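You operate a simulated robot arm through the tools that you are given. There is no shell and no other tool.

The job below is to be done with a simulated robot arm. You get a single attempt, and the scene is never put back.

JOB
Dye the middle of the sample on the light box, light it and file it by its pinholes.
Fine: dauber from the pad and back; more than one hole means rework; lamp off; leave the other samples. Set down upright: wooden dauber. A coat counts when it lies all over at full strength: go over it till it gets no stronger.

The check looks at the end state, three seconds after you hand in, the way a careful person would. Anything else that was tipped, shoved, dropped, spilled or broken makes it a failure.

ROBOT AND FRAMES
A 7-joint arm with a two-finger parallel gripper, fixed in place. Base frame: the origin is at the foot of the arm, x ahead of it, y to its left, z up; the work surface is at about z = 86. Units: cm, degrees, N and s.
With the tool pointing down near the work surface it reaches from about 24 to 68 cm from the base axis. Its first joint turns from -66.0 to 66.0 degrees. Payload 2.4 kg.
The tool frame sits at the grasp point between the pads (the TCP): z along the fingers, y along the line on which they close. The tips reach 3 cm beyond it. Largest opening 9.4 cm; finger width 2.8, thickness 1; the body of the gripper, 5 by 9.6 cm, starts 5.5 cm behind the TCP.
Orientation is told as [roll, pitch, yaw] about the base's x, y, z axes, in that order, counted from this pose: with the fingers straight down and closing along the base's y, the tool's x points along the base's -x, its y along +y and its z along -z.

CONTROLS
- The arm moves only by the tool step_arm. Its argument "moves" is a list of rows, each a list of 6 numbers: the shift along the tool's x, y, z in cm, then the turn, a rotation vector about the tool's x, y, z in rad. In form: [[tx, ty, tz, wx, wy, wz], ...]. A call has 1 to 20 rows; each row shifts and turns the commanded pose from where the row before left it, along the tool's axes as they then stand. "gripper" is the gripper command, from -1 (fully open) to 1 (shut), values between in proportion, set as the call begins (left out, the last holds). Each row takes 0.2 s and may step no farther than 5 cm and 8.6 degrees from the row before; otherwise, or with a gripper value out of range, the whole call is refused. Where a pose cannot be reached the arm comes as near as it can. A force on the tool above 40 N (or 10 N above the force at the start of the call, whichever is more), or a blocked arm, ends the call early, and 0.2 s more pass. Each finger travels about 15.3 cm/s and halts on what it meets, pressing with about 28 N; the grip force reading is that of the motor and also rises with nothing between the fingers. The clock runs only during rows and for 0.2 s after the last one: add rows that do not move to give the fingers time. The reply holds the time, the measured pose of the TCP, the force on the tool along the base axes, the opening and the grip force, in the units named above and with some noise, with the torque about the TCP (base axes, N m) and any sound that the robot's microphone picked up.
- Cameras (640 x 400 px; columns grow to the right, rows downward): "scene" is fixed at [5.26, 49.96, 143.76]; the picture's right is [-0.50, -0.86, 0.00], its down [-0.57, 0.33, -0.76] and it looks along [0.65, -0.38, -0.66] (base axes); focal length 275 px, centre (320, 200). "wrist" rides on the gripper at [7.6, 1.4, -10.2] in the tool frame; the picture's right is [-0.18, 0.98, 0.00], its down [-0.75, -0.14, -0.64] and it looks along [-0.63, -0.12, 0.77] (tool axes); focal length 243 px, centre (320, 200). There is no depth. A picture from a camera that has moved, and an enlarged one, comes with that camera's place and axes in the base frame and with its lens.
- get_image(camera): a new picture of that camera. The clock stands still meanwhile.
- inspect(camera, box): a new picture of the part [left, top, right, bottom] of that camera's present view, enlarged. The clock stands still meanwhile.
- sign_off(): hands the job in; it is judged then, once.

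Nothing tells you positions but the pictures and the camera data. Unless the task says otherwise, let go and move clear before handing in.

The tools are called as a command line: name --pt "numbers of a row" for each row, then --argument value for the rest, lists and objects as JSON in quotes. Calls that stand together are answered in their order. step_arm: Moves the arm, as the interface text tells. Its arguments: {"type":"object","properties":{"moves":{"type":"array"},"gripper":{"type":"number"}},"required":["moves"]} The other tools are called the same way: get_image (camera) takes a picture; inspect (camera, box) takes an enlarged picture of a part of a camera's view; sign_off () hands the job in.

At the start:

```text
time_s: 0.0
tcp_pos: [36.56, -4.07, 119.05]
tcp_rot: [-0.1, 0.0, -0.1]
ft_force: [0.5, -0.3, -1.0]
moment: [0.01, 0.01, 0.04]
gripper_width: 9.38
gripper_force: 0.0
```

scene: 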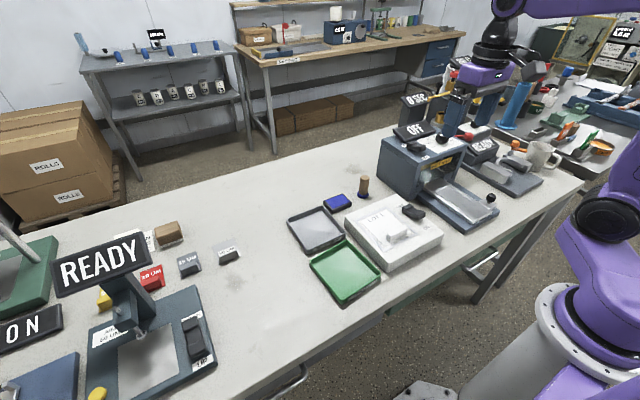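
wrist: 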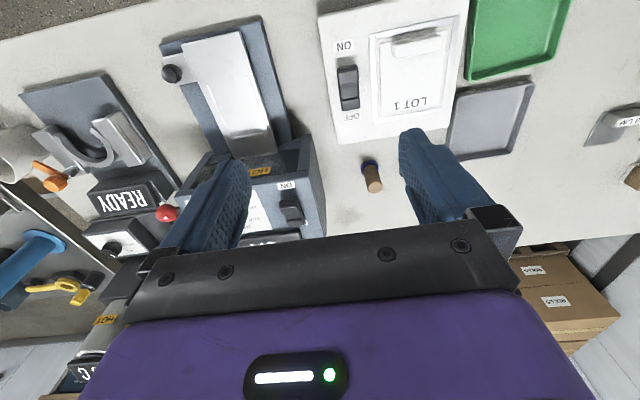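

I see a bench with a white light box (LOT 1 sample on it), a blue ink pad, a wooden dauber, and a green and a grey tray. I'll look closer before moving anything.

inspect --camera "scene" --box '[270, 160, 460, 310]'

inspect --camera "wrist" --box '[300, 0, 640, 212]'

inspect --camera "scene" --box '[60, 200, 280, 340]'

inspect --camera "scene" --box '[370, 80, 620, 240]'

```text
2.67 times, centred on (365, 235) of scene
camera zoom: at [5.26, 49.96, 143.76], right [-0.5, -0.86, 0.0], down [-0.57, 0.33, -0.76], along [0.65, -0.38, -0.66], focal length 732 px, centre (200, 107)
```

zoom: 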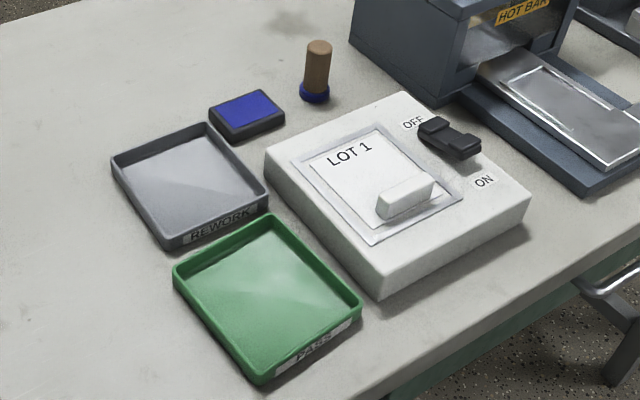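

```text
1.88 times, centred on (470, 106) of wrist
camera zoom: at [29.2, -2.74, 129.33], right [0.18, 0.98, 0.0], down [0.75, -0.14, 0.64], along [0.63, -0.12, -0.77], focal length 457 px, centre (38, 377)
```

zoom: 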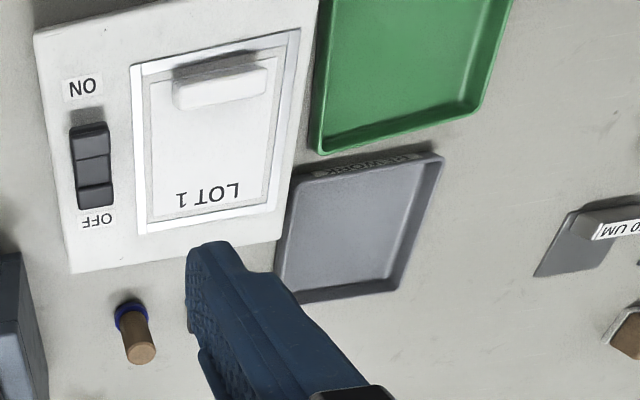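

```text
2.86 times, centred on (170, 270) of scene
camera zoom: at [5.26, 49.96, 143.76], right [-0.5, -0.86, 0.0], down [-0.57, 0.33, -0.76], along [0.65, -0.38, -0.66], focal length 785 px, centre (749, 0)
```

zoom: 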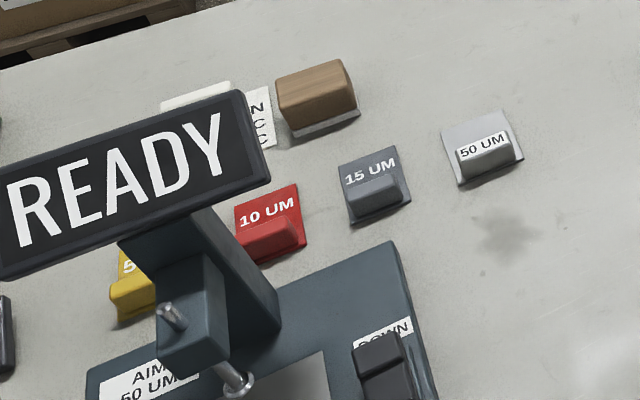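

```text
2.50 times, centred on (495, 160) of scene
camera zoom: at [5.26, 49.96, 143.76], right [-0.5, -0.86, 0.0], down [-0.57, 0.33, -0.76], along [0.65, -0.38, -0.66], focal length 687 px, centre (-118, 300)
```

zoom: 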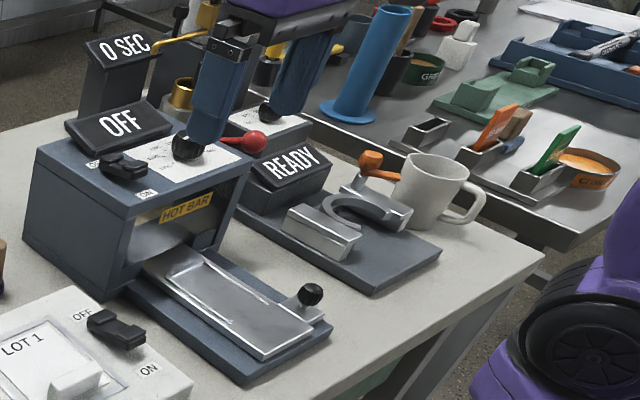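

The light box carries the LOT 1 plate with a white tab and a rocker switch; the dauber stands beside the ink pad, and the trays read REWORK (grey) and PASS (green). I'll zoom further to measure positions.

inspect --camera "scene" --box '[345, 190, 445, 255]'

inspect --camera "scene" --box '[315, 165, 395, 215]'

inspect --camera "wrist" --box '[320, 0, 480, 100]'

inspect --camera "scene" --box '[280, 200, 390, 310]'

```text
6.15 times, centred on (395, 222) of scene
camera zoom: at [5.26, 49.96, 143.76], right [-0.5, -0.86, 0.0], down [-0.57, 0.33, -0.76], along [0.65, -0.38, -0.66], focal length 1690 px, centre (-142, 62)
```

zoom: 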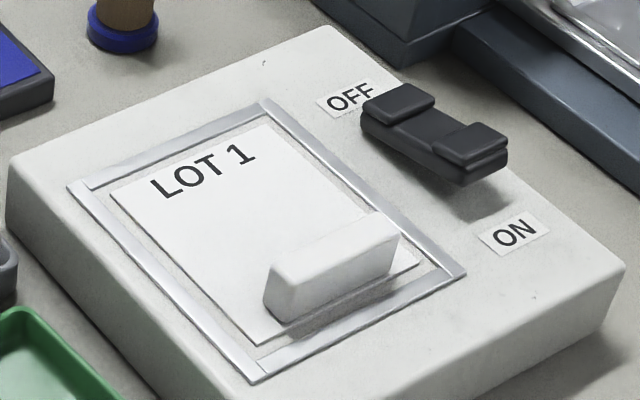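

```text
8.00 times, centred on (355, 190) of scene
camera zoom: at [5.26, 49.96, 143.76], right [-0.5, -0.86, 0.0], down [-0.57, 0.33, -0.76], along [0.65, -0.38, -0.66], focal length 2197 px, centre (40, 280)
```

zoom: 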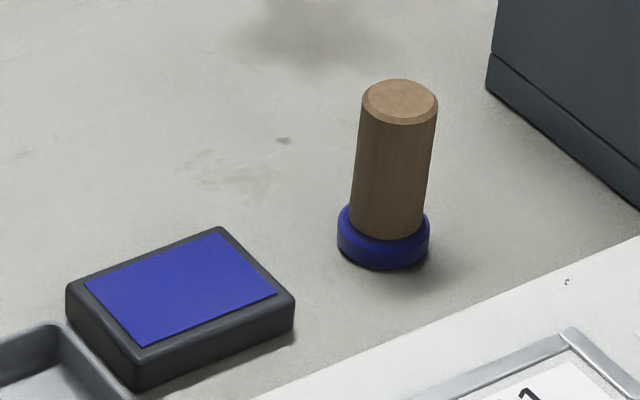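

```text
4.00 times, centred on (400, 50) of wrist
camera zoom: at [29.2, -2.74, 129.33], right [0.18, 0.98, 0.0], down [0.75, -0.14, 0.64], along [0.63, -0.12, -0.77], focal length 970 px, centre (0, 800)
```

zoom: 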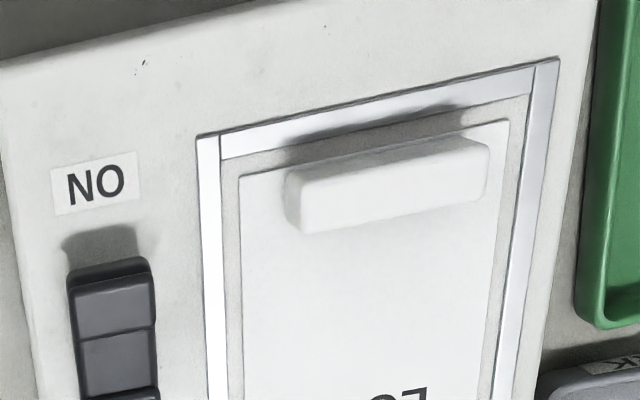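

```text
3.64 times, centred on (335, 255) of scene
camera zoom: at [5.26, 49.96, 143.76], right [-0.5, -0.86, 0.0], down [-0.57, 0.33, -0.76], along [0.65, -0.38, -0.66], focal length 999 px, centre (266, 0)
```

zoom: 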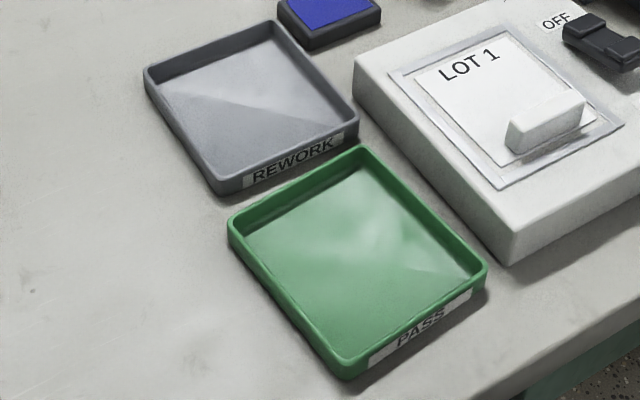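

The dauber stands at about (57.3, 3.4) with its top near z 93, the ink pad's felt is centred near (57.0, 13.6), the sample is centred near (40.3, 9.0) at z≈89.4, and the switch is near (40, -0.8). I'll move above the dauber with the gripper partly open and check alignment.

step_arm --pt "-2.59 0.94 1.5 0 0 0" --pt "-2.59 0.94 1.5 0 0 0" --pt "-2.59 0.94 1.5 0 0 0" --pt "-2.59 0.94 1.5 0 0 0" --pt "-2.59 0.94 1.5 0 0 0" --pt "-2.59 0.94 1.5 0 0 0" --pt "-2.59 0.94 1.5 0 0 0" --pt "-2.59 0.94 1.5 0 0 0" --pt "0 0 0 0 0 0" --pt "0 0 0 0 0 0" --gripper -0.2

get_image --camera "wrist"

get_image --camera "scene"

```text
time_s: 2.2
tcp_pos: [57.45, 3.59, 106.94]
tcp_rot: [0.1, 0.1, 0.0]
ft_force: [-0.4, 0.7, 0.5]
moment: [0.01, -0.01, 0.0]
gripper_width: 5.67
gripper_force: 0.0
```

```text
taken
camera wrist: at [49.99, 4.93, 117.31], right [0.18, 0.98, 0.0], down [0.75, -0.14, 0.64], along [0.63, -0.12, -0.77], focal length 243 px, centre (320, 200)
```

wrist: 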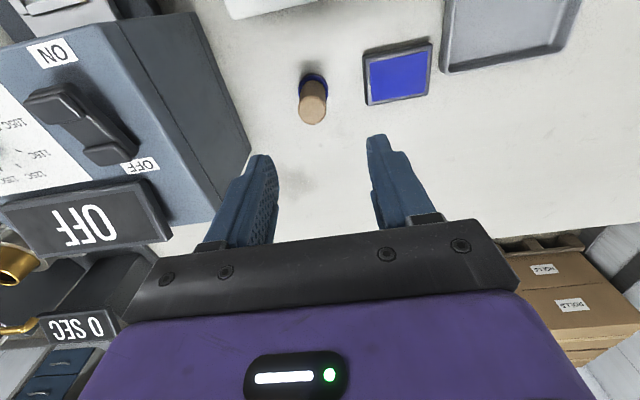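

```text
taken
```

scene: 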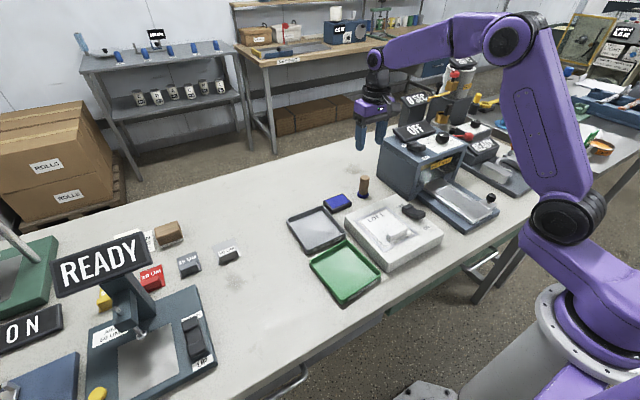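

The wrist view suggests the dauber is slightly farther out and to the right of my first estimate. I'll zoom in with the wrist camera to fix it accurately.

inspect --camera "wrist" --box '[260, 40, 420, 140]'

inspect --camera "scene" --box '[340, 160, 390, 205]'

```text
4.00 times, centred on (340, 90) of wrist
camera zoom: at [49.99, 4.93, 117.31], right [0.18, 0.98, 0.0], down [0.75, -0.14, 0.64], along [0.63, -0.12, -0.77], focal length 970 px, centre (240, 640)
```

zoom: 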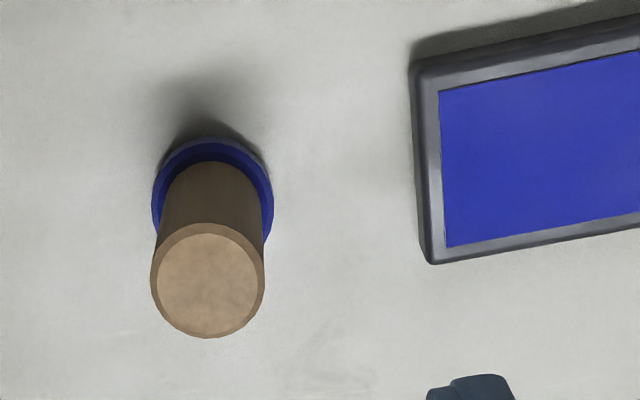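

```text
8.89 times, centred on (365, 182) of scene
camera zoom: at [5.26, 49.96, 143.76], right [-0.5, -0.86, 0.0], down [-0.57, 0.33, -0.76], along [0.65, -0.38, -0.66], focal length 2441 px, centre (-80, 356)
```

zoom: 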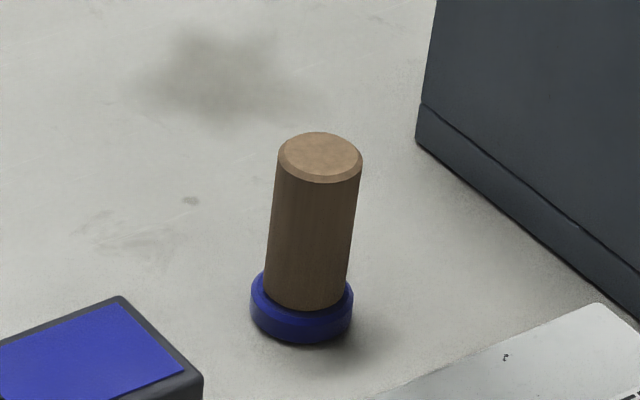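

The wrist view puts the dauber axis about 0.5 cm farther out and 0.9 cm to the right of the tool axis, top near z 93.5. I'll correct that, lower partway and check again.

step_arm --pt "-0.25 -0.44 1.5 0 0 0" --pt "-0.25 -0.44 2.0 0 0 0" --pt "0 0 2.0 0 0 0" --pt "0 0 2.0 0 0 0" --pt "0 0 1.0 0 0 0" --pt "0 0 0 0 0 0" --pt "0 0 0 0 0 0" --gripper -0.2

get_image --camera "wrist"

inspect --camera "scene" --box '[330, 130, 410, 210]'

```text
time_s: 3.8
tcp_pos: [57.81, 2.5, 98.68]
tcp_rot: [0.0, 0.0, 0.0]
ft_force: [0.2, -0.3, 0.0]
moment: [-0.06, 0.05, -0.01]
gripper_width: 5.61
gripper_force: 0.0
```

```text
taken
camera wrist: at [50.33, 3.92, 108.87], right [0.18, 0.98, 0.0], down [0.75, -0.14, 0.64], along [0.63, -0.12, -0.77], focal length 243 px, centre (320, 200)
```

wrist: 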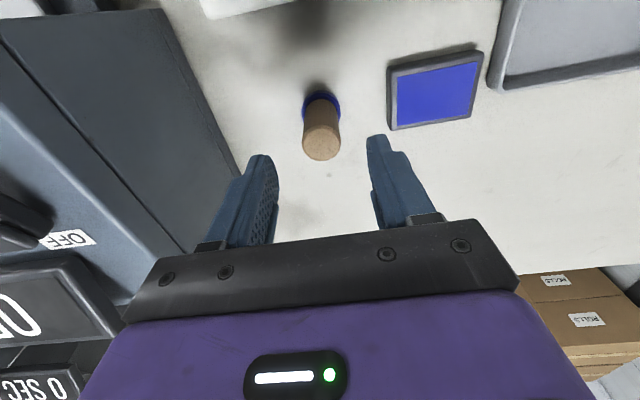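

```text
5.00 times, centred on (370, 170) of scene
camera zoom: at [5.26, 49.96, 143.76], right [-0.5, -0.86, 0.0], down [-0.57, 0.33, -0.76], along [0.65, -0.38, -0.66], focal length 1373 px, centre (70, 350)
```

zoom: 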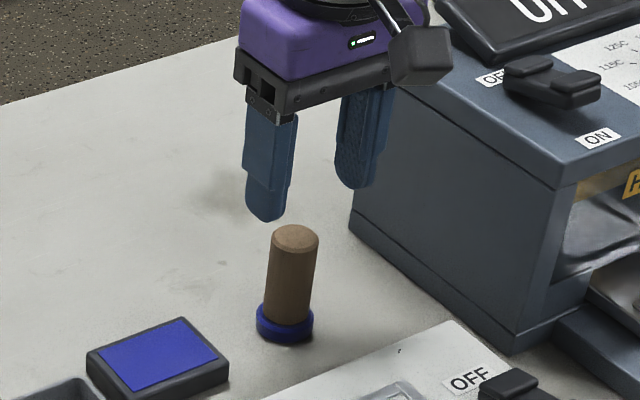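

The dauber top now sits centred between the fingers. I'll lower to grip its upper handle (TCP z≈91.2) and then close.

step_arm --pt "0 0 1.5 0 0 0" --pt "0 0 1.5 0 0 0" --pt "0 0 1.5 0 0 0" --pt "0 0 1.5 0 0 0" --pt "0 0 1.3 0 0 0" --pt "0 0 0 0 0 0" --gripper -0.2

get_image --camera "wrist"

inspect --camera "scene" --box '[330, 140, 410, 210]'

```text
time_s: 5.2
tcp_pos: [57.87, 2.44, 91.24]
tcp_rot: [0.0, 0.1, 0.0]
ft_force: [0.6, -0.5, 0.1]
moment: [-0.02, 0.01, 0.03]
gripper_width: 5.67
gripper_force: 0.0
```

```text
taken
camera wrist: at [50.35, 3.97, 101.52], right [0.18, 0.98, 0.0], down [0.75, -0.14, 0.64], along [0.63, -0.12, -0.77], focal length 243 px, centre (320, 200)
```

wrist: 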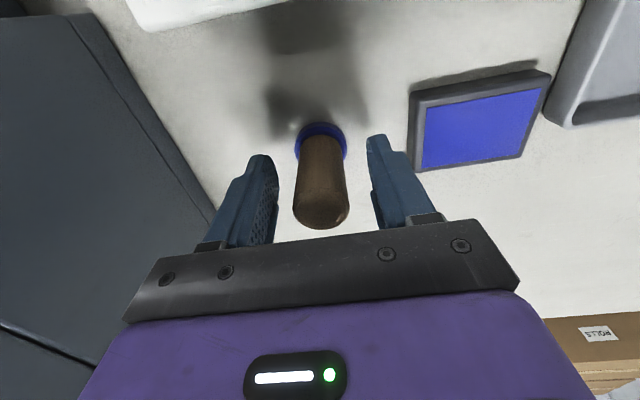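

```text
5.71 times, centred on (370, 175) of scene
camera zoom: at [5.26, 49.96, 143.76], right [-0.5, -0.86, 0.0], down [-0.57, 0.33, -0.76], along [0.65, -0.38, -0.66], focal length 1570 px, centre (34, 343)
```

zoom: 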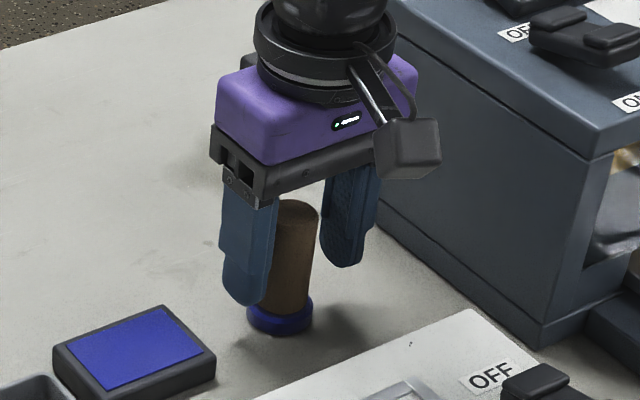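

The fingers straddle the dauber evenly. Closing on it now, holding still.

step_arm --pt "0 0 0 0 0 0" --pt "0 0 0 0 0 0" --pt "0 0 0 0 0 0" --pt "0 0 0 0 0 0" --gripper 1

get_image --camera "wrist"

```text
time_s: 6.2
tcp_pos: [57.81, 2.61, 91.37]
tcp_rot: [0.0, 0.0, 0.1]
ft_force: [0.2, -0.2, -0.5]
moment: [-0.01, 0.04, 0.01]
gripper_width: 3.19
gripper_force: 28.1
```

```text
taken
camera wrist: at [50.35, 3.97, 101.54], right [0.18, 0.98, 0.0], down [0.75, -0.14, 0.64], along [0.63, -0.12, -0.77], focal length 243 px, centre (320, 200)
```

wrist: 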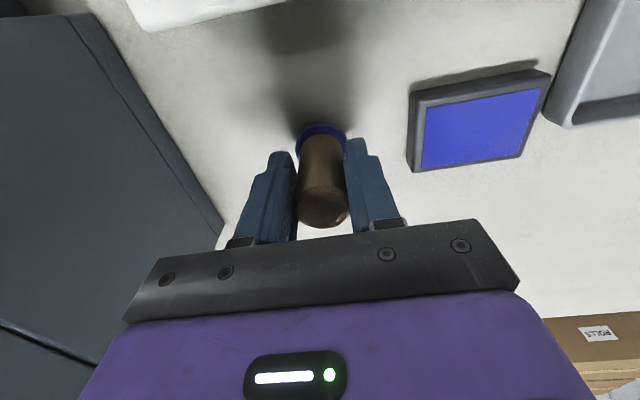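

Dauber is gripped at width 3.2 (home pose about x 57.8, y 2.57, z 91.25). I'll lift it 6 cm and go over towards the ink pad, then check alignment.

step_arm --pt "0 0 -1.0 0 0 0" --pt "0 0 -2.0 0 0 0" --pt "0 0 -2.0 0 0 0" --pt "0 0 -1.0 0 0 0" --pt "0 1.5 0 0 0 0" --pt "0 2.0 0 0 0 0" --pt "0 2.0 0 0 0 0" --pt "0 2.0 0 0 0 0" --pt "0 1.5 0 0 0 0" --pt "0 0 0 0 0 0" --pt "0 0 0 0 0 0" --gripper 1

get_image --camera "wrist"

inspect --camera "scene" --box '[310, 135, 400, 215]'

```text
time_s: 8.6
tcp_pos: [58.04, 11.44, 97.26]
tcp_rot: [0.0, 0.0, 0.0]
ft_force: [-0.2, -0.5, -1.1]
moment: [0.01, -0.01, -0.01]
gripper_width: 3.18
gripper_force: 28.0
```

```text
taken
camera wrist: at [50.55, 12.87, 107.53], right [0.18, 0.98, 0.0], down [0.75, -0.14, 0.64], along [0.63, -0.12, -0.77], focal length 243 px, centre (320, 200)
```

wrist: 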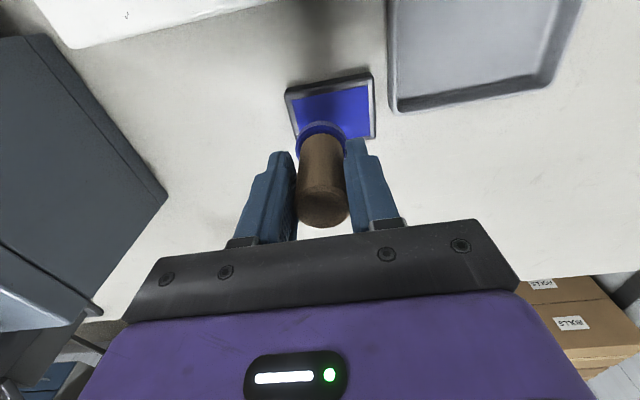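

```text
5.00 times, centred on (355, 175) of scene
camera zoom: at [5.26, 49.96, 143.76], right [-0.5, -0.86, 0.0], down [-0.57, 0.33, -0.76], along [0.65, -0.38, -0.66], focal length 1373 px, centre (145, 325)
```

zoom: 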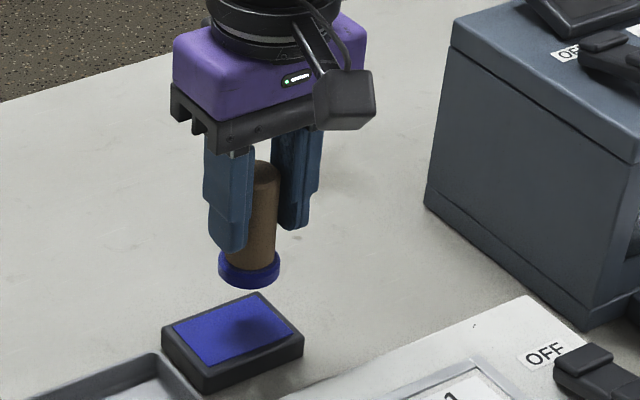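

I'll zoom the wrist view to line the dauber up with the pad.

inspect --camera "wrist" --box '[260, 60, 420, 160]'

```text
4.00 times, centred on (340, 110) of wrist
camera zoom: at [50.55, 12.87, 107.53], right [0.18, 0.98, 0.0], down [0.75, -0.14, 0.64], along [0.63, -0.12, -0.77], focal length 970 px, centre (240, 560)
```

zoom: 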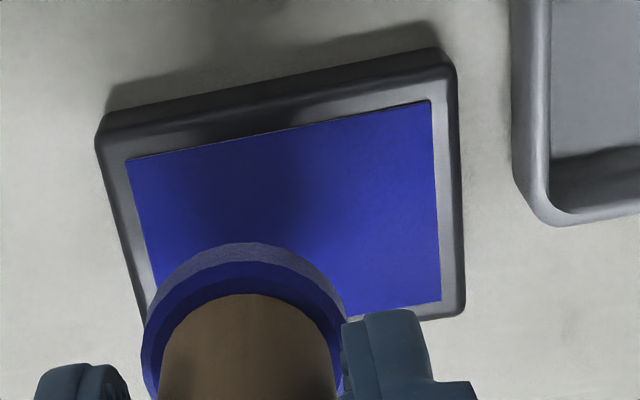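

The felt's centre is about 1.05 cm further in +y. I'll shift over it and lower to just above the felt, then press lightly in small steps while watching the force.

step_arm --pt "-0.05 0.5 0 0 0 0" --pt "0 0.55 0 0 0 0" --pt "0 0 1.2 0 0 0" --pt "0 0 1.2 0 0 0" --pt "0 0 0.8 0 0 0" --pt "0 0 0.3 0 0 0" --pt "0 0 0 0 0 0" --gripper 1

inspect --camera "scene" --box '[310, 150, 390, 215]'

inspect --camera "wrist" --box '[240, 60, 400, 170]'

```text
time_s: 10.2
tcp_pos: [57.93, 12.62, 93.81]
tcp_rot: [0.0, -0.1, 0.0]
ft_force: [0.2, 0.0, -0.5]
moment: [0.01, -0.01, -0.02]
gripper_width: 3.19
gripper_force: 28.0
```

```text
6.15 times, centred on (350, 182) of scene
camera zoom: at [5.27, 49.96, 143.76], right [-0.5, -0.86, 0.0], down [-0.57, 0.33, -0.76], along [0.65, -0.38, -0.66], focal length 1690 px, centre (135, 308)
```

zoom: 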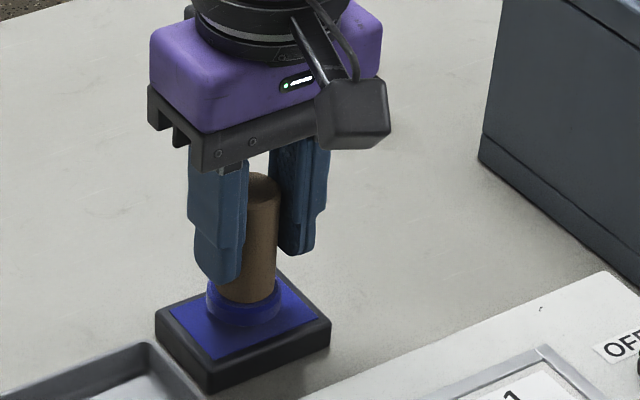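

```text
3.64 times, centred on (320, 115) of wrist
camera zoom: at [50.47, 13.89, 104.01], right [0.18, 0.98, 0.0], down [0.75, -0.14, 0.64], along [0.63, -0.12, -0.77], focal length 882 px, centre (320, 509)
```

zoom: 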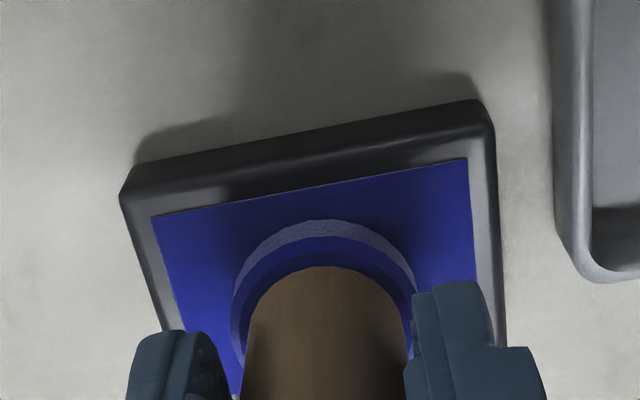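

Aligned over the felt with a small gap left. Lowering in 1 mm steps.

step_arm --pt "0 0 0.1 0 0 0" --pt "0 0 0.1 0 0 0" --pt "0 0 0.1 0 0 0" --pt "0 0 0.1 0 0 0" --pt "0 0 0 0 0 0" --gripper 1

```text
time_s: 11.4
tcp_pos: [57.9, 12.55, 93.35]
tcp_rot: [0.0, 0.0, 0.0]
ft_force: [0.2, -0.4, -0.3]
moment: [0.0, 0.02, 0.0]
gripper_width: 3.17
gripper_force: 28.1
```

No contact yet; continuing down slowly.

step_arm --pt "0 0 0.1 0 0 0" --pt "0 0 0.1 0 0 0" --pt "0 0 0.1 0 0 0" --pt "0 0 0 0 0 0" --gripper 1

inspect --camera "wrist" --box '[240, 60, 400, 170]'

```text
time_s: 12.4
tcp_pos: [57.98, 12.54, 93.05]
tcp_rot: [0.0, 0.0, 0.0]
ft_force: [0.3, 0.0, 0.9]
moment: [0.0, 0.03, 0.0]
gripper_width: 3.19
gripper_force: 28.2
```

```text
3.64 times, centred on (320, 115) of wrist
camera zoom: at [50.5, 13.98, 103.33], right [0.18, 0.98, 0.0], down [0.75, -0.14, 0.64], along [0.63, -0.12, -0.77], focal length 882 px, centre (320, 509)
```

zoom: 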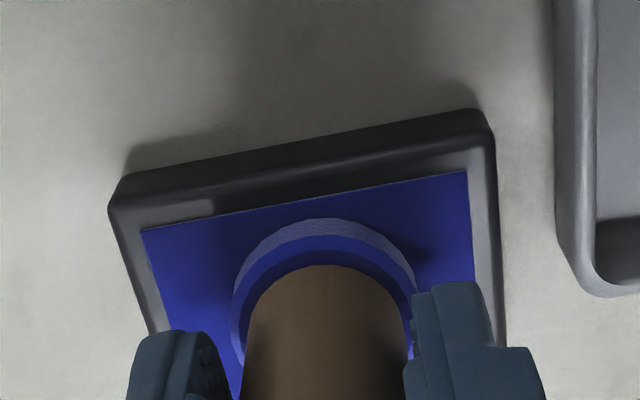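

Contact is near; continuing in small steps.

step_arm --pt "0 0 0.08 0 0 0" --pt "0 0 0.08 0 0 0" --pt "0 0 0 0 0 0" --gripper 1

```text
time_s: 13.2
tcp_pos: [57.98, 12.66, 93.04]
tcp_rot: [0.0, -0.1, 0.0]
ft_force: [0.3, 1.8, 13.6]
moment: [-0.03, -0.05, -0.01]
gripper_width: 3.17
gripper_force: 28.0
```

The felt is being pressed at about 13 N. I'll hold briefly, lift, and carry the dauber to above the near edge of the light box, stopping to check alignment.

step_arm --pt "0 0 0 0 0 0" --pt "0 0 0 0 0 0" --pt "0 0 0 0 0 0" --pt "0 0 -0.5 0 0 0" --pt "0 0 -1.5 0 0 0" --pt "0 0 -2.0 0 0 0" --pt "0 0 -2.5 0 0 0" --pt "1.5 -0.4 0 0 0 0" --pt "2.2 -0.6 0 0 0 0" --pt "2.2 -0.6 0 0 0 0" --pt "2.2 -0.6 0 0 0 0" --pt "2.2 -0.6 0 0 0 0" --pt "1.5 -0.4 0 0 0 0" --pt "0 0 0 0 0 0" --pt "0 0 0 0 0 0" --gripper 1

get_image --camera "wrist"

inspect --camera "scene" --box '[310, 130, 450, 260]'

```text
time_s: 16.4
tcp_pos: [45.93, 9.37, 99.35]
tcp_rot: [0.0, 0.0, 0.0]
ft_force: [-0.3, 0.3, -0.5]
moment: [-0.04, 0.0, -0.01]
gripper_width: 3.15
gripper_force: 28.3
```

```text
taken
camera wrist: at [38.51, 10.73, 109.67], right [0.18, 0.98, 0.0], down [0.75, -0.14, 0.64], along [0.63, -0.12, -0.77], focal length 243 px, centre (320, 200)
```

wrist: 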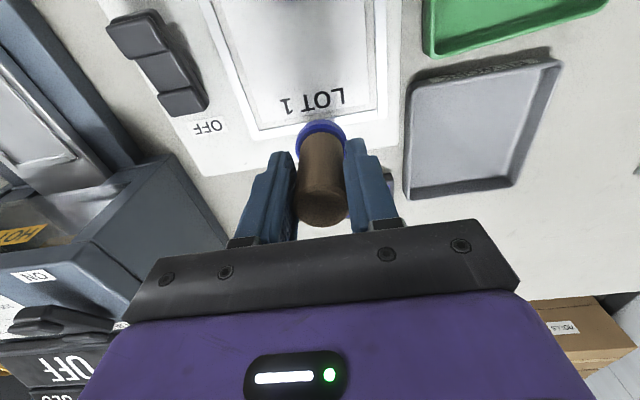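

```text
3.08 times, centred on (380, 195) of scene
camera zoom: at [5.26, 49.96, 143.76], right [-0.5, -0.86, 0.0], down [-0.57, 0.33, -0.76], along [0.65, -0.38, -0.66], focal length 845 px, centre (135, 215)
```

zoom: 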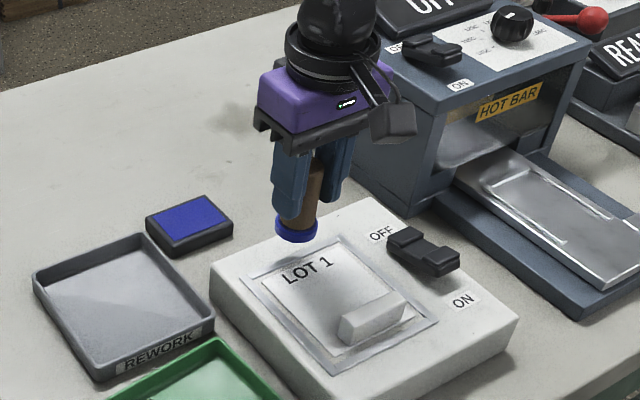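

I'll zoom the wrist view to locate the sample's edges relative to the tool.

inspect --camera "wrist" --box '[190, 0, 414, 140]'

```text
2.86 times, centred on (302, 70) of wrist
camera zoom: at [38.51, 10.73, 109.67], right [0.18, 0.98, 0.0], down [0.75, -0.14, 0.64], along [0.63, -0.12, -0.77], focal length 693 px, centre (371, 571)
```

zoom: 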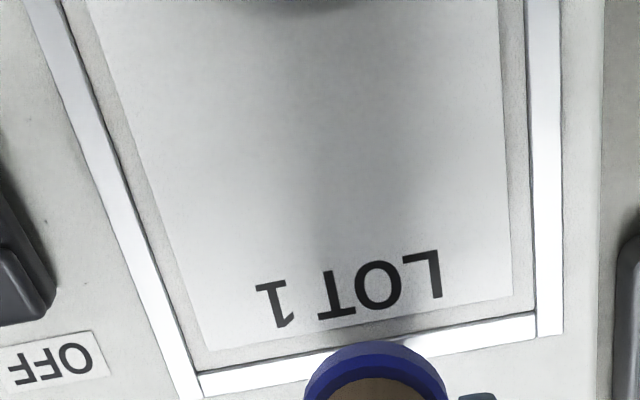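

Sample spans about x 35.6–45.7, y 4.5–13.6, so its middle is about (40.6, 9.0). Moving over it and lowering to just above the surface.

step_arm --pt "1.5 -0.12 0 0 0 0" --pt "2.0 -0.15 0 0 0 0" --pt "2.0 -0.15 0 0 0 0" --pt "0 0 1.2 0 0 0" --pt "0 0 1.2 0 0 0" --pt "0 0 1.0 0 0 0" --pt "0 0 0.5 0 0 0" --pt "0 0 0 0 0 0" --gripper 1

inspect --camera "scene" --box '[345, 170, 445, 255]'

get_image --camera "wrist"

```text
time_s: 18.2
tcp_pos: [40.84, 8.8, 95.64]
tcp_rot: [0.1, -0.5, -0.1]
ft_force: [7.6, -4.7, 29.9]
moment: [-0.22, -0.32, 0.04]
gripper_width: 2.91
gripper_force: 28.1
```

```text
4.71 times, centred on (395, 212) of scene
camera zoom: at [5.25, 49.94, 143.77], right [-0.5, -0.86, 0.0], down [-0.57, 0.33, -0.76], along [0.65, -0.38, -0.66], focal length 1292 px, centre (-33, 141)
```

zoom: 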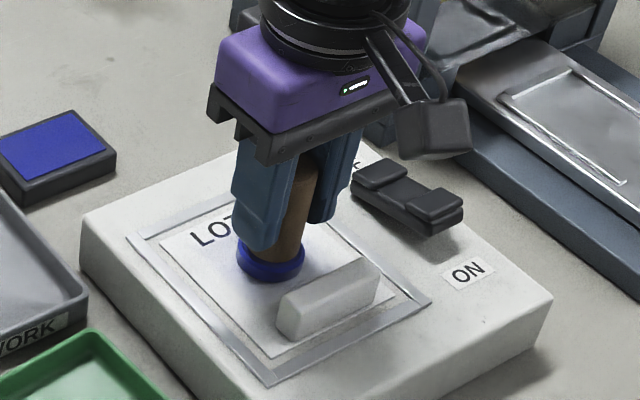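

```text
taken
camera wrist: at [33.32, 10.3, 105.79], right [0.19, 0.98, 0.0], down [0.75, -0.14, 0.65], along [0.64, -0.12, -0.76], focal length 243 px, centre (320, 200)
```

wrist: 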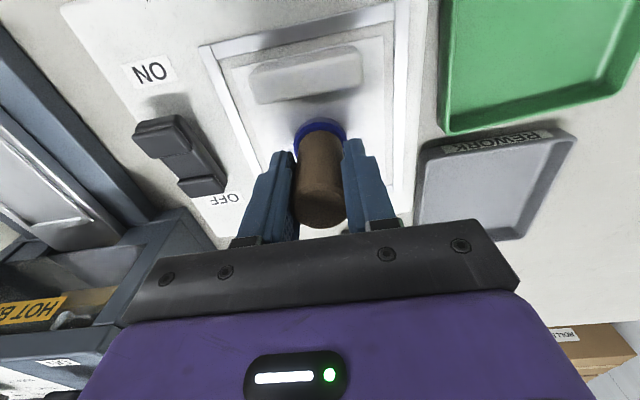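

Contact came sooner than expected (surface about z 90.4), with 30 N on the tool. I'll ease up straight away and see how the dauber sits in the grip.

step_arm --pt "0 0 -0.3 0 0 0" --pt "0 0 -0.7 0 0 0" --pt "0 0 -2.0 0 0 0" --pt "0 0 0 0 0 0" --gripper 1

inspect --camera "scene" --box '[345, 170, 445, 255]'

inspect --camera "wrist" --box '[220, 0, 420, 240]'

```text
time_s: 19.2
tcp_pos: [40.48, 8.93, 98.47]
tcp_rot: [0.1, 0.0, 0.0]
ft_force: [-0.6, -0.9, -1.1]
moment: [-0.02, -0.01, 0.03]
gripper_width: 2.95
gripper_force: 27.5
```

```text
4.71 times, centred on (395, 212) of scene
camera zoom: at [5.26, 49.96, 143.76], right [-0.5, -0.86, 0.0], down [-0.57, 0.33, -0.76], along [0.65, -0.38, -0.66], focal length 1292 px, centre (-33, 141)
```

zoom: 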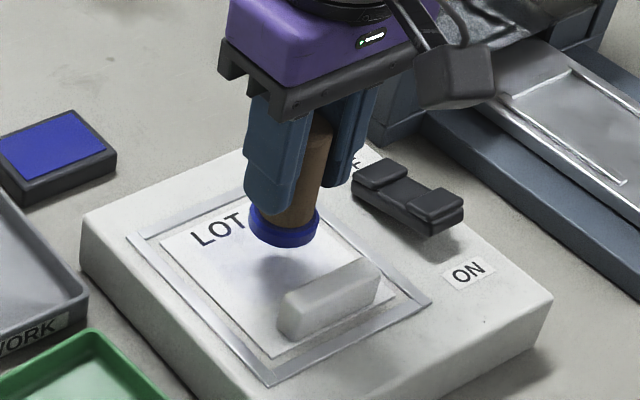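

```text
1.67 times, centred on (320, 120) of wrist
camera zoom: at [33.13, 10.27, 108.81], right [0.18, 0.98, 0.0], down [0.75, -0.14, 0.64], along [0.63, -0.12, -0.77], focal length 404 px, centre (320, 333)
```

zoom: 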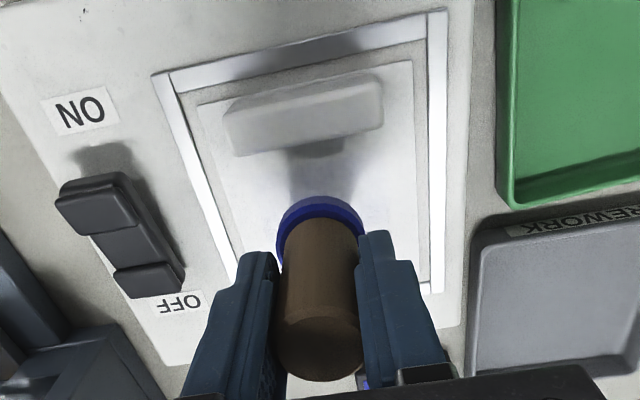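

The dauber seems to have slid up a little in the grip. I'll move back clear of the sample to look at both.

step_arm --pt "0 0 -1.5 0 0 0" --pt "-2.0 0 -1.0 0 0 0" --pt "-2.5 0 0 0 0 0" --pt "-2.5 0 0 0 0 0" --pt "-2.0 0 0 0 0 0" --pt "0 0 0 0 0 0" --pt "0 0 0 0 0 0" --gripper 1

inspect --camera "scene" --box '[350, 190, 440, 255]'

inspect --camera "wrist" --box '[180, 0, 440, 240]'

inspect --camera "scene" --box '[330, 110, 420, 210]'

```text
time_s: 20.8
tcp_pos: [49.53, 9.07, 100.87]
tcp_rot: [0.0, 0.0, 0.0]
ft_force: [0.3, 0.1, -0.2]
moment: [-0.01, 0.01, 0.03]
gripper_width: 2.95
gripper_force: 28.1
```

```text
6.15 times, centred on (395, 222) of scene
camera zoom: at [5.27, 49.96, 143.76], right [-0.5, -0.86, 0.0], down [-0.57, 0.33, -0.76], along [0.65, -0.38, -0.66], focal length 1690 px, centre (-142, 62)
```

zoom: 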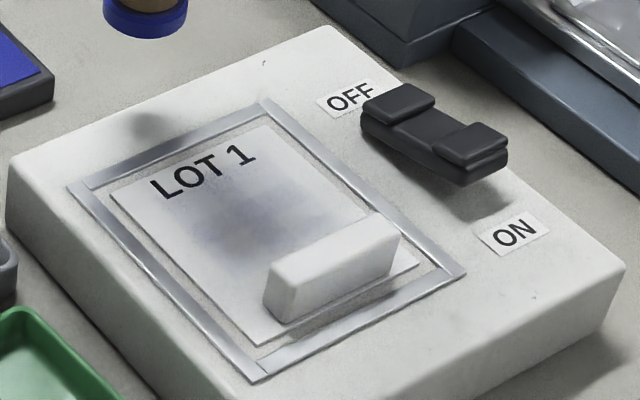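

```text
1.67 times, centred on (310, 120) of wrist
camera zoom: at [42.14, 10.41, 111.17], right [0.18, 0.98, 0.0], down [0.75, -0.14, 0.64], along [0.63, -0.12, -0.77], focal length 404 px, centre (337, 333)
```

zoom: 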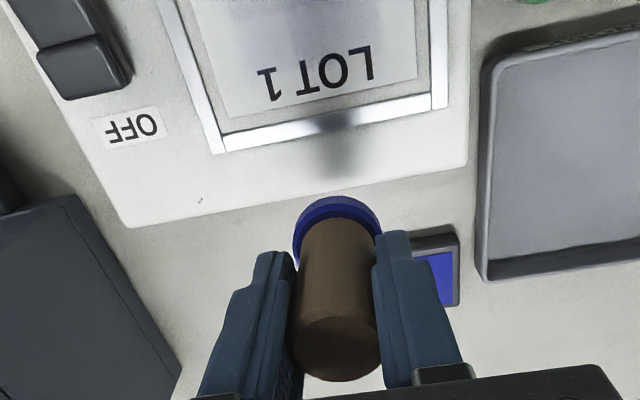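

```text
4.00 times, centred on (375, 160) of scene
camera zoom: at [5.27, 49.96, 143.76], right [-0.5, -0.86, 0.0], down [-0.57, 0.33, -0.76], along [0.65, -0.38, -0.66], focal length 1099 px, centre (100, 360)
```

zoom: 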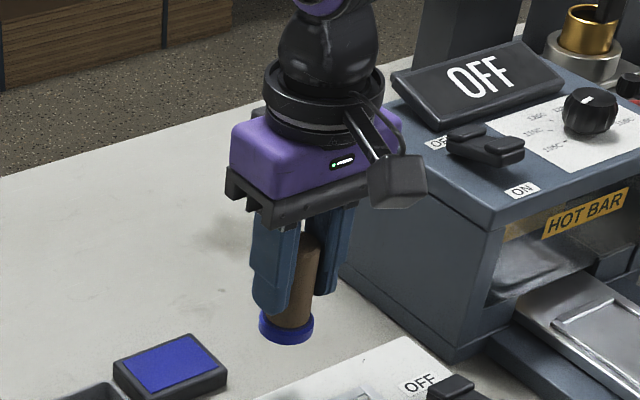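

A faint blue coat shows on the sample's middle after one dab, so several passes are needed. I'll check how the dauber hangs in the grip.

inspect --camera "scene" --box '[350, 150, 420, 200]'

inspect --camera "wrist" --box '[230, 100, 410, 240]'

inspect --camera "scene" --box '[365, 205, 425, 250]'

```text
8.00 times, centred on (385, 175) of scene
camera zoom: at [5.27, 49.96, 143.76], right [-0.5, -0.86, 0.0], down [-0.57, 0.33, -0.76], along [0.65, -0.38, -0.66], focal length 2197 px, centre (-200, 400)
```

zoom: 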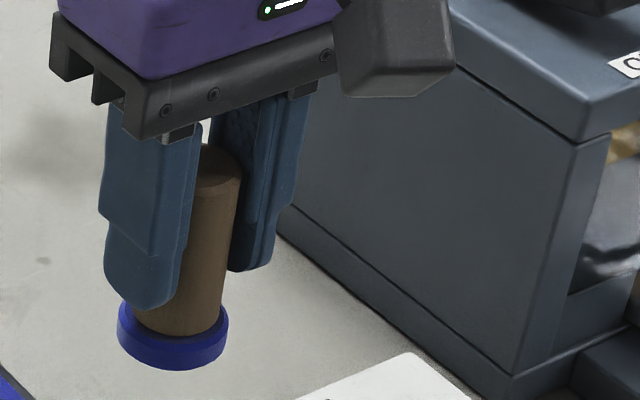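

```text
2.86 times, centred on (320, 170) of wrist
camera zoom: at [42.14, 10.41, 111.17], right [0.18, 0.98, 0.0], down [0.75, -0.14, 0.64], along [0.63, -0.12, -0.77], focal length 693 px, centre (320, 286)
```

zoom: 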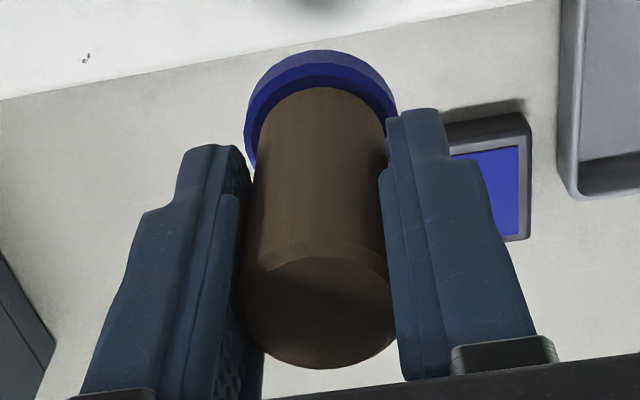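

```text
8.89 times, centred on (395, 228) of scene
camera zoom: at [5.27, 49.96, 143.76], right [-0.5, -0.86, 0.0], down [-0.57, 0.33, -0.76], along [0.65, -0.38, -0.66], focal length 2441 px, centre (-347, -44)
```

zoom: 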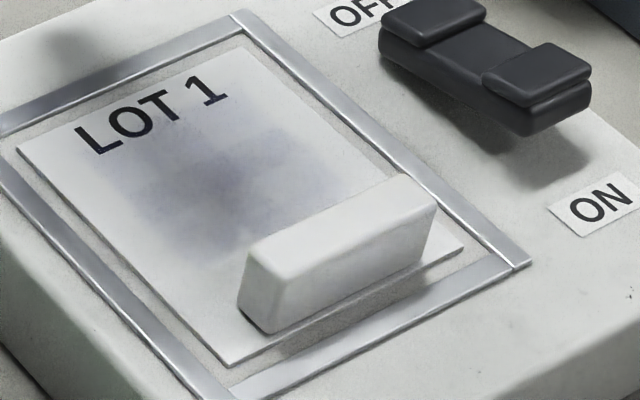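

The dauber sits acceptably and the first pass left a faint coat. I'll take a cleaner look at the sample from the wrist camera, then re-ink.

step_arm --pt "1.5 0 -1.5 0 0 0" --pt "1.5 0 -1.5 0 0 0" --pt "0 0 -1 0 0 0" --pt "0 0 0 0 0 0" --pt "0 0 0 0 0 0" --gripper 1

inspect --camera "wrist" --box '[220, 0, 400, 120]'

get_image --camera "wrist"

```text
time_s: 22.0
tcp_pos: [46.5, 8.85, 105.02]
tcp_rot: [0.0, 0.0, 0.0]
ft_force: [0.0, 0.4, -1.3]
moment: [0.01, -0.03, 0.0]
gripper_width: 2.92
gripper_force: 28.4
```

```text
3.33 times, centred on (310, 60) of wrist
camera zoom: at [39.17, 10.32, 115.28], right [0.18, 0.98, 0.0], down [0.75, -0.14, 0.64], along [0.63, -0.12, -0.77], focal length 809 px, centre (353, 667)
```

zoom: 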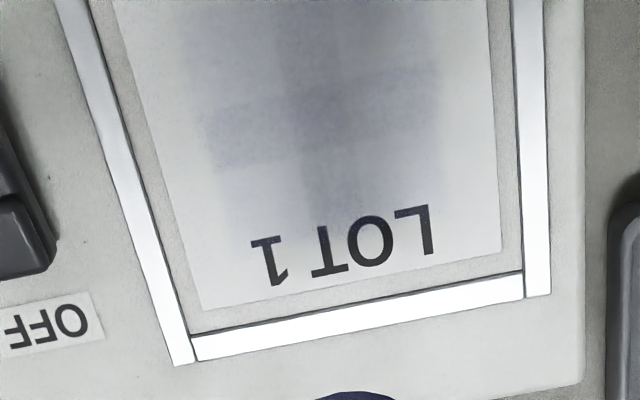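

```text
taken
camera wrist: at [39.17, 10.32, 115.28], right [0.18, 0.98, 0.0], down [0.75, -0.14, 0.64], along [0.63, -0.12, -0.77], focal length 243 px, centre (320, 200)
```

wrist: 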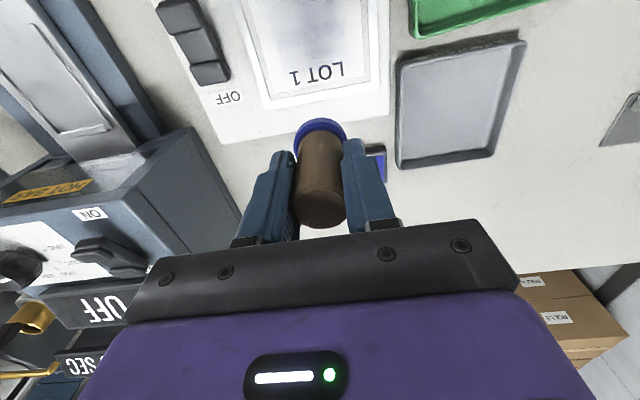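

The coat appears as a faint rectangular patch in the middle. I'll zoom in the scene camera to see its outline.

inspect --camera "scene" --box '[368, 208, 416, 240]'

inspect --camera "wrist" --box '[250, 0, 380, 80]'

```text
12.50 times, centred on (392, 224) of scene
camera zoom: at [5.27, 49.96, 143.76], right [-0.5, -0.86, 0.0], down [-0.57, 0.33, -0.76], along [0.65, -0.38, -0.66], focal length 3433 px, centre (-580, -100)
```

zoom: 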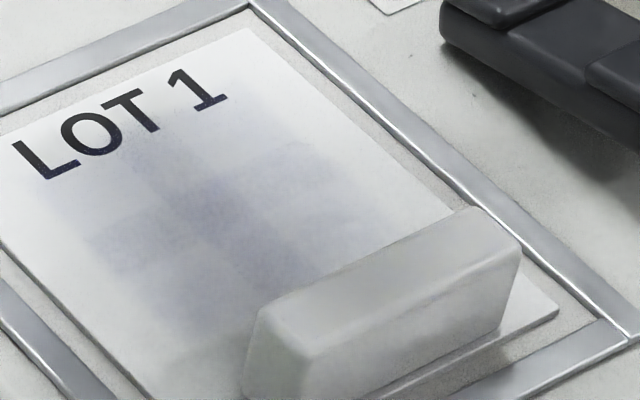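

```text
4.92 times, centred on (315, 40) of wrist
camera zoom: at [39.17, 10.32, 115.28], right [0.18, 0.98, 0.0], down [0.75, -0.14, 0.64], along [0.63, -0.12, -0.77], focal length 1194 px, centre (345, 988)
```

zoom: 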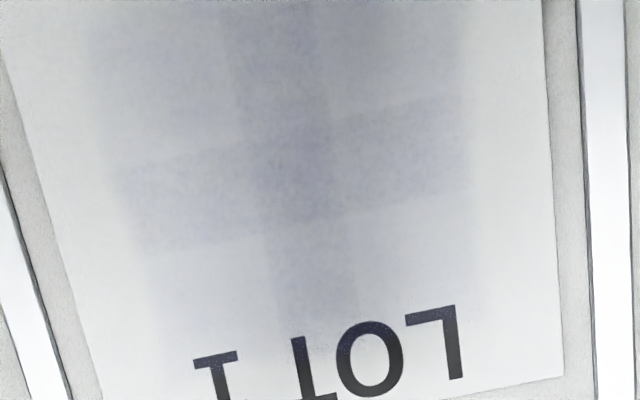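

The coat builds as a grid-like patch centred near (41.1, 9.1), darkest in the middle, so the dauber's centre is about 0.4 cm beyond the tool axis in x. I'll go re-ink, correcting for that offset.

step_arm --pt "-1.5 0.5 0 0 0 0" --pt "-2.2 0.75 0 0 0 0" --pt "-2.2 0.75 0 0 0 0" --pt "-2.2 0.75 0 0 0 0" --pt "-2.0 0.67 0 0 0 0" --pt "-0.82 0.2 0 0 0 0" --pt "0 0 2.0 0 0 0" --pt "0 0 2.5 0 0 0" --pt "0 0 2.5 0 0 0" --pt "0 0 2.5 0 0 0" --pt "0 0 1.5 0 0 0" --pt "0 0 0.39 0 0 0" --pt "0 0 0 0 0 0" --gripper 1

inspect --camera "wrist" --box '[240, 60, 400, 170]'

inspect --camera "scene" --box '[320, 150, 390, 215]'

```text
time_s: 24.8
tcp_pos: [57.47, 12.54, 93.55]
tcp_rot: [0.1, -0.1, 0.0]
ft_force: [0.7, 0.6, -0.6]
moment: [-0.05, -0.02, 0.02]
gripper_width: 2.95
gripper_force: 28.1
```

```text
3.64 times, centred on (320, 115) of wrist
camera zoom: at [50.12, 13.97, 103.89], right [0.18, 0.98, 0.0], down [0.75, -0.14, 0.64], along [0.63, -0.12, -0.77], focal length 882 px, centre (320, 509)
```

zoom: 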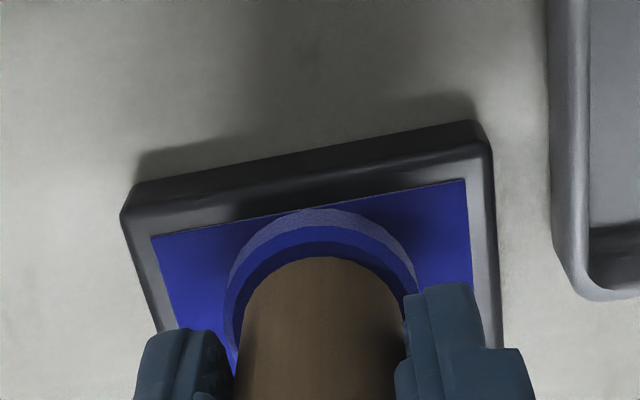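

```text
6.15 times, centred on (355, 182) of scene
camera zoom: at [5.27, 49.96, 143.76], right [-0.5, -0.86, 0.0], down [-0.57, 0.33, -0.76], along [0.65, -0.38, -0.66], focal length 1690 px, centre (105, 308)
```

zoom: 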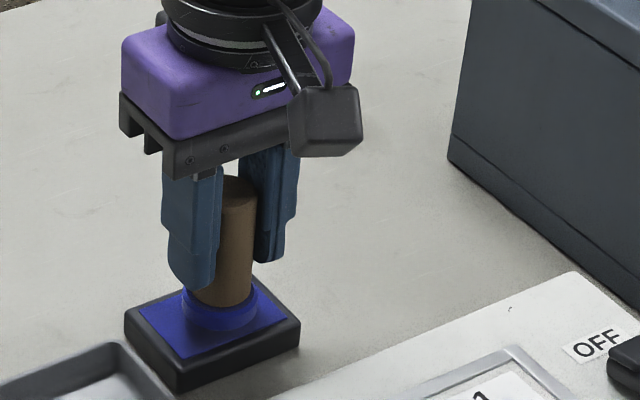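

The collar is near the felt's near edge, so I'll shift 0.25 cm outward and press slowly.

step_arm --pt "-0.25 0 0 0 0 0" --pt "0 0 0.12 0 0 0" --pt "0 0 0.1 0 0 0" --pt "0 0 0.1 0 0 0" --pt "0 0 0.1 0 0 0" --pt "0 0 0 0 0 0" --gripper 1

```text
time_s: 26.2
tcp_pos: [57.82, 12.58, 93.2]
tcp_rot: [0.0, -0.1, 0.0]
ft_force: [0.0, -0.5, -1.2]
moment: [-0.03, 0.01, 0.01]
gripper_width: 2.93
gripper_force: 27.8
```

No contact yet; continuing.

step_arm --pt "0 0 0.1 0 0 0" --pt "0 0 0.1 0 0 0" --pt "0 0 0 0 0 0" --gripper 1

```text
time_s: 27.0
tcp_pos: [57.82, 12.58, 92.98]
tcp_rot: [0.0, -0.1, 0.0]
ft_force: [-0.3, 0.1, -0.4]
moment: [0.0, 0.02, 0.01]
gripper_width: 2.92
gripper_force: 27.9
```

step_arm --pt "0 0 0.1 0 0 0" --pt "0 0 0.1 0 0 0" --pt "0 0 0 0 0 0" --gripper 1

```text
time_s: 27.8
tcp_pos: [57.69, 12.54, 92.81]
tcp_rot: [0.0, -0.1, 0.0]
ft_force: [-1.0, -0.4, -0.9]
moment: [0.01, -0.03, 0.03]
gripper_width: 2.93
gripper_force: 27.9
```

Still no contact, so the dauber did slide up a little in the grip. Continuing in small steps.

step_arm --pt "0 0 0.1 0 0 0" --pt "0 0 0.1 0 0 0" --pt "0 0 0 0 0 0" --gripper 1

inspect --camera "scene" --box '[325, 165, 385, 210]'

```text
time_s: 28.6
tcp_pos: [57.78, 12.5, 92.68]
tcp_rot: [0.0, -0.1, -0.1]
ft_force: [-1.8, -0.7, 8.5]
moment: [-0.04, 0.26, 0.03]
gripper_width: 2.92
gripper_force: 28.0
```

```text
8.89 times, centred on (355, 188) of scene
camera zoom: at [5.25, 49.96, 143.76], right [-0.5, -0.86, 0.0], down [-0.57, 0.33, -0.76], along [0.65, -0.38, -0.66], focal length 2441 px, centre (9, 311)
```

zoom: 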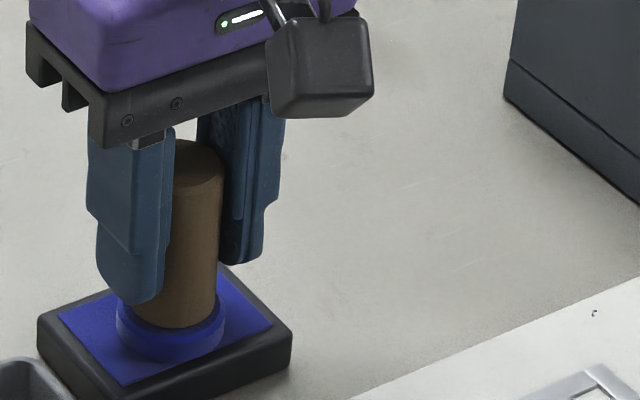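

The dauber is tilted slightly (near edge touches first, moment 0.26 N·m). Pressing a bit more on the felt should bring it back flush.

step_arm --pt "0 0 0.08 0 0 0" --pt "0 0 0.08 0 0 0" --pt "0 0 0 0 0 0" --gripper 1

```text
time_s: 29.4
tcp_pos: [57.77, 12.54, 92.57]
tcp_rot: [0.2, -0.3, 0.0]
ft_force: [-1.7, 0.5, 25.4]
moment: [0.04, 0.29, 0.04]
gripper_width: 2.93
gripper_force: 27.8
```

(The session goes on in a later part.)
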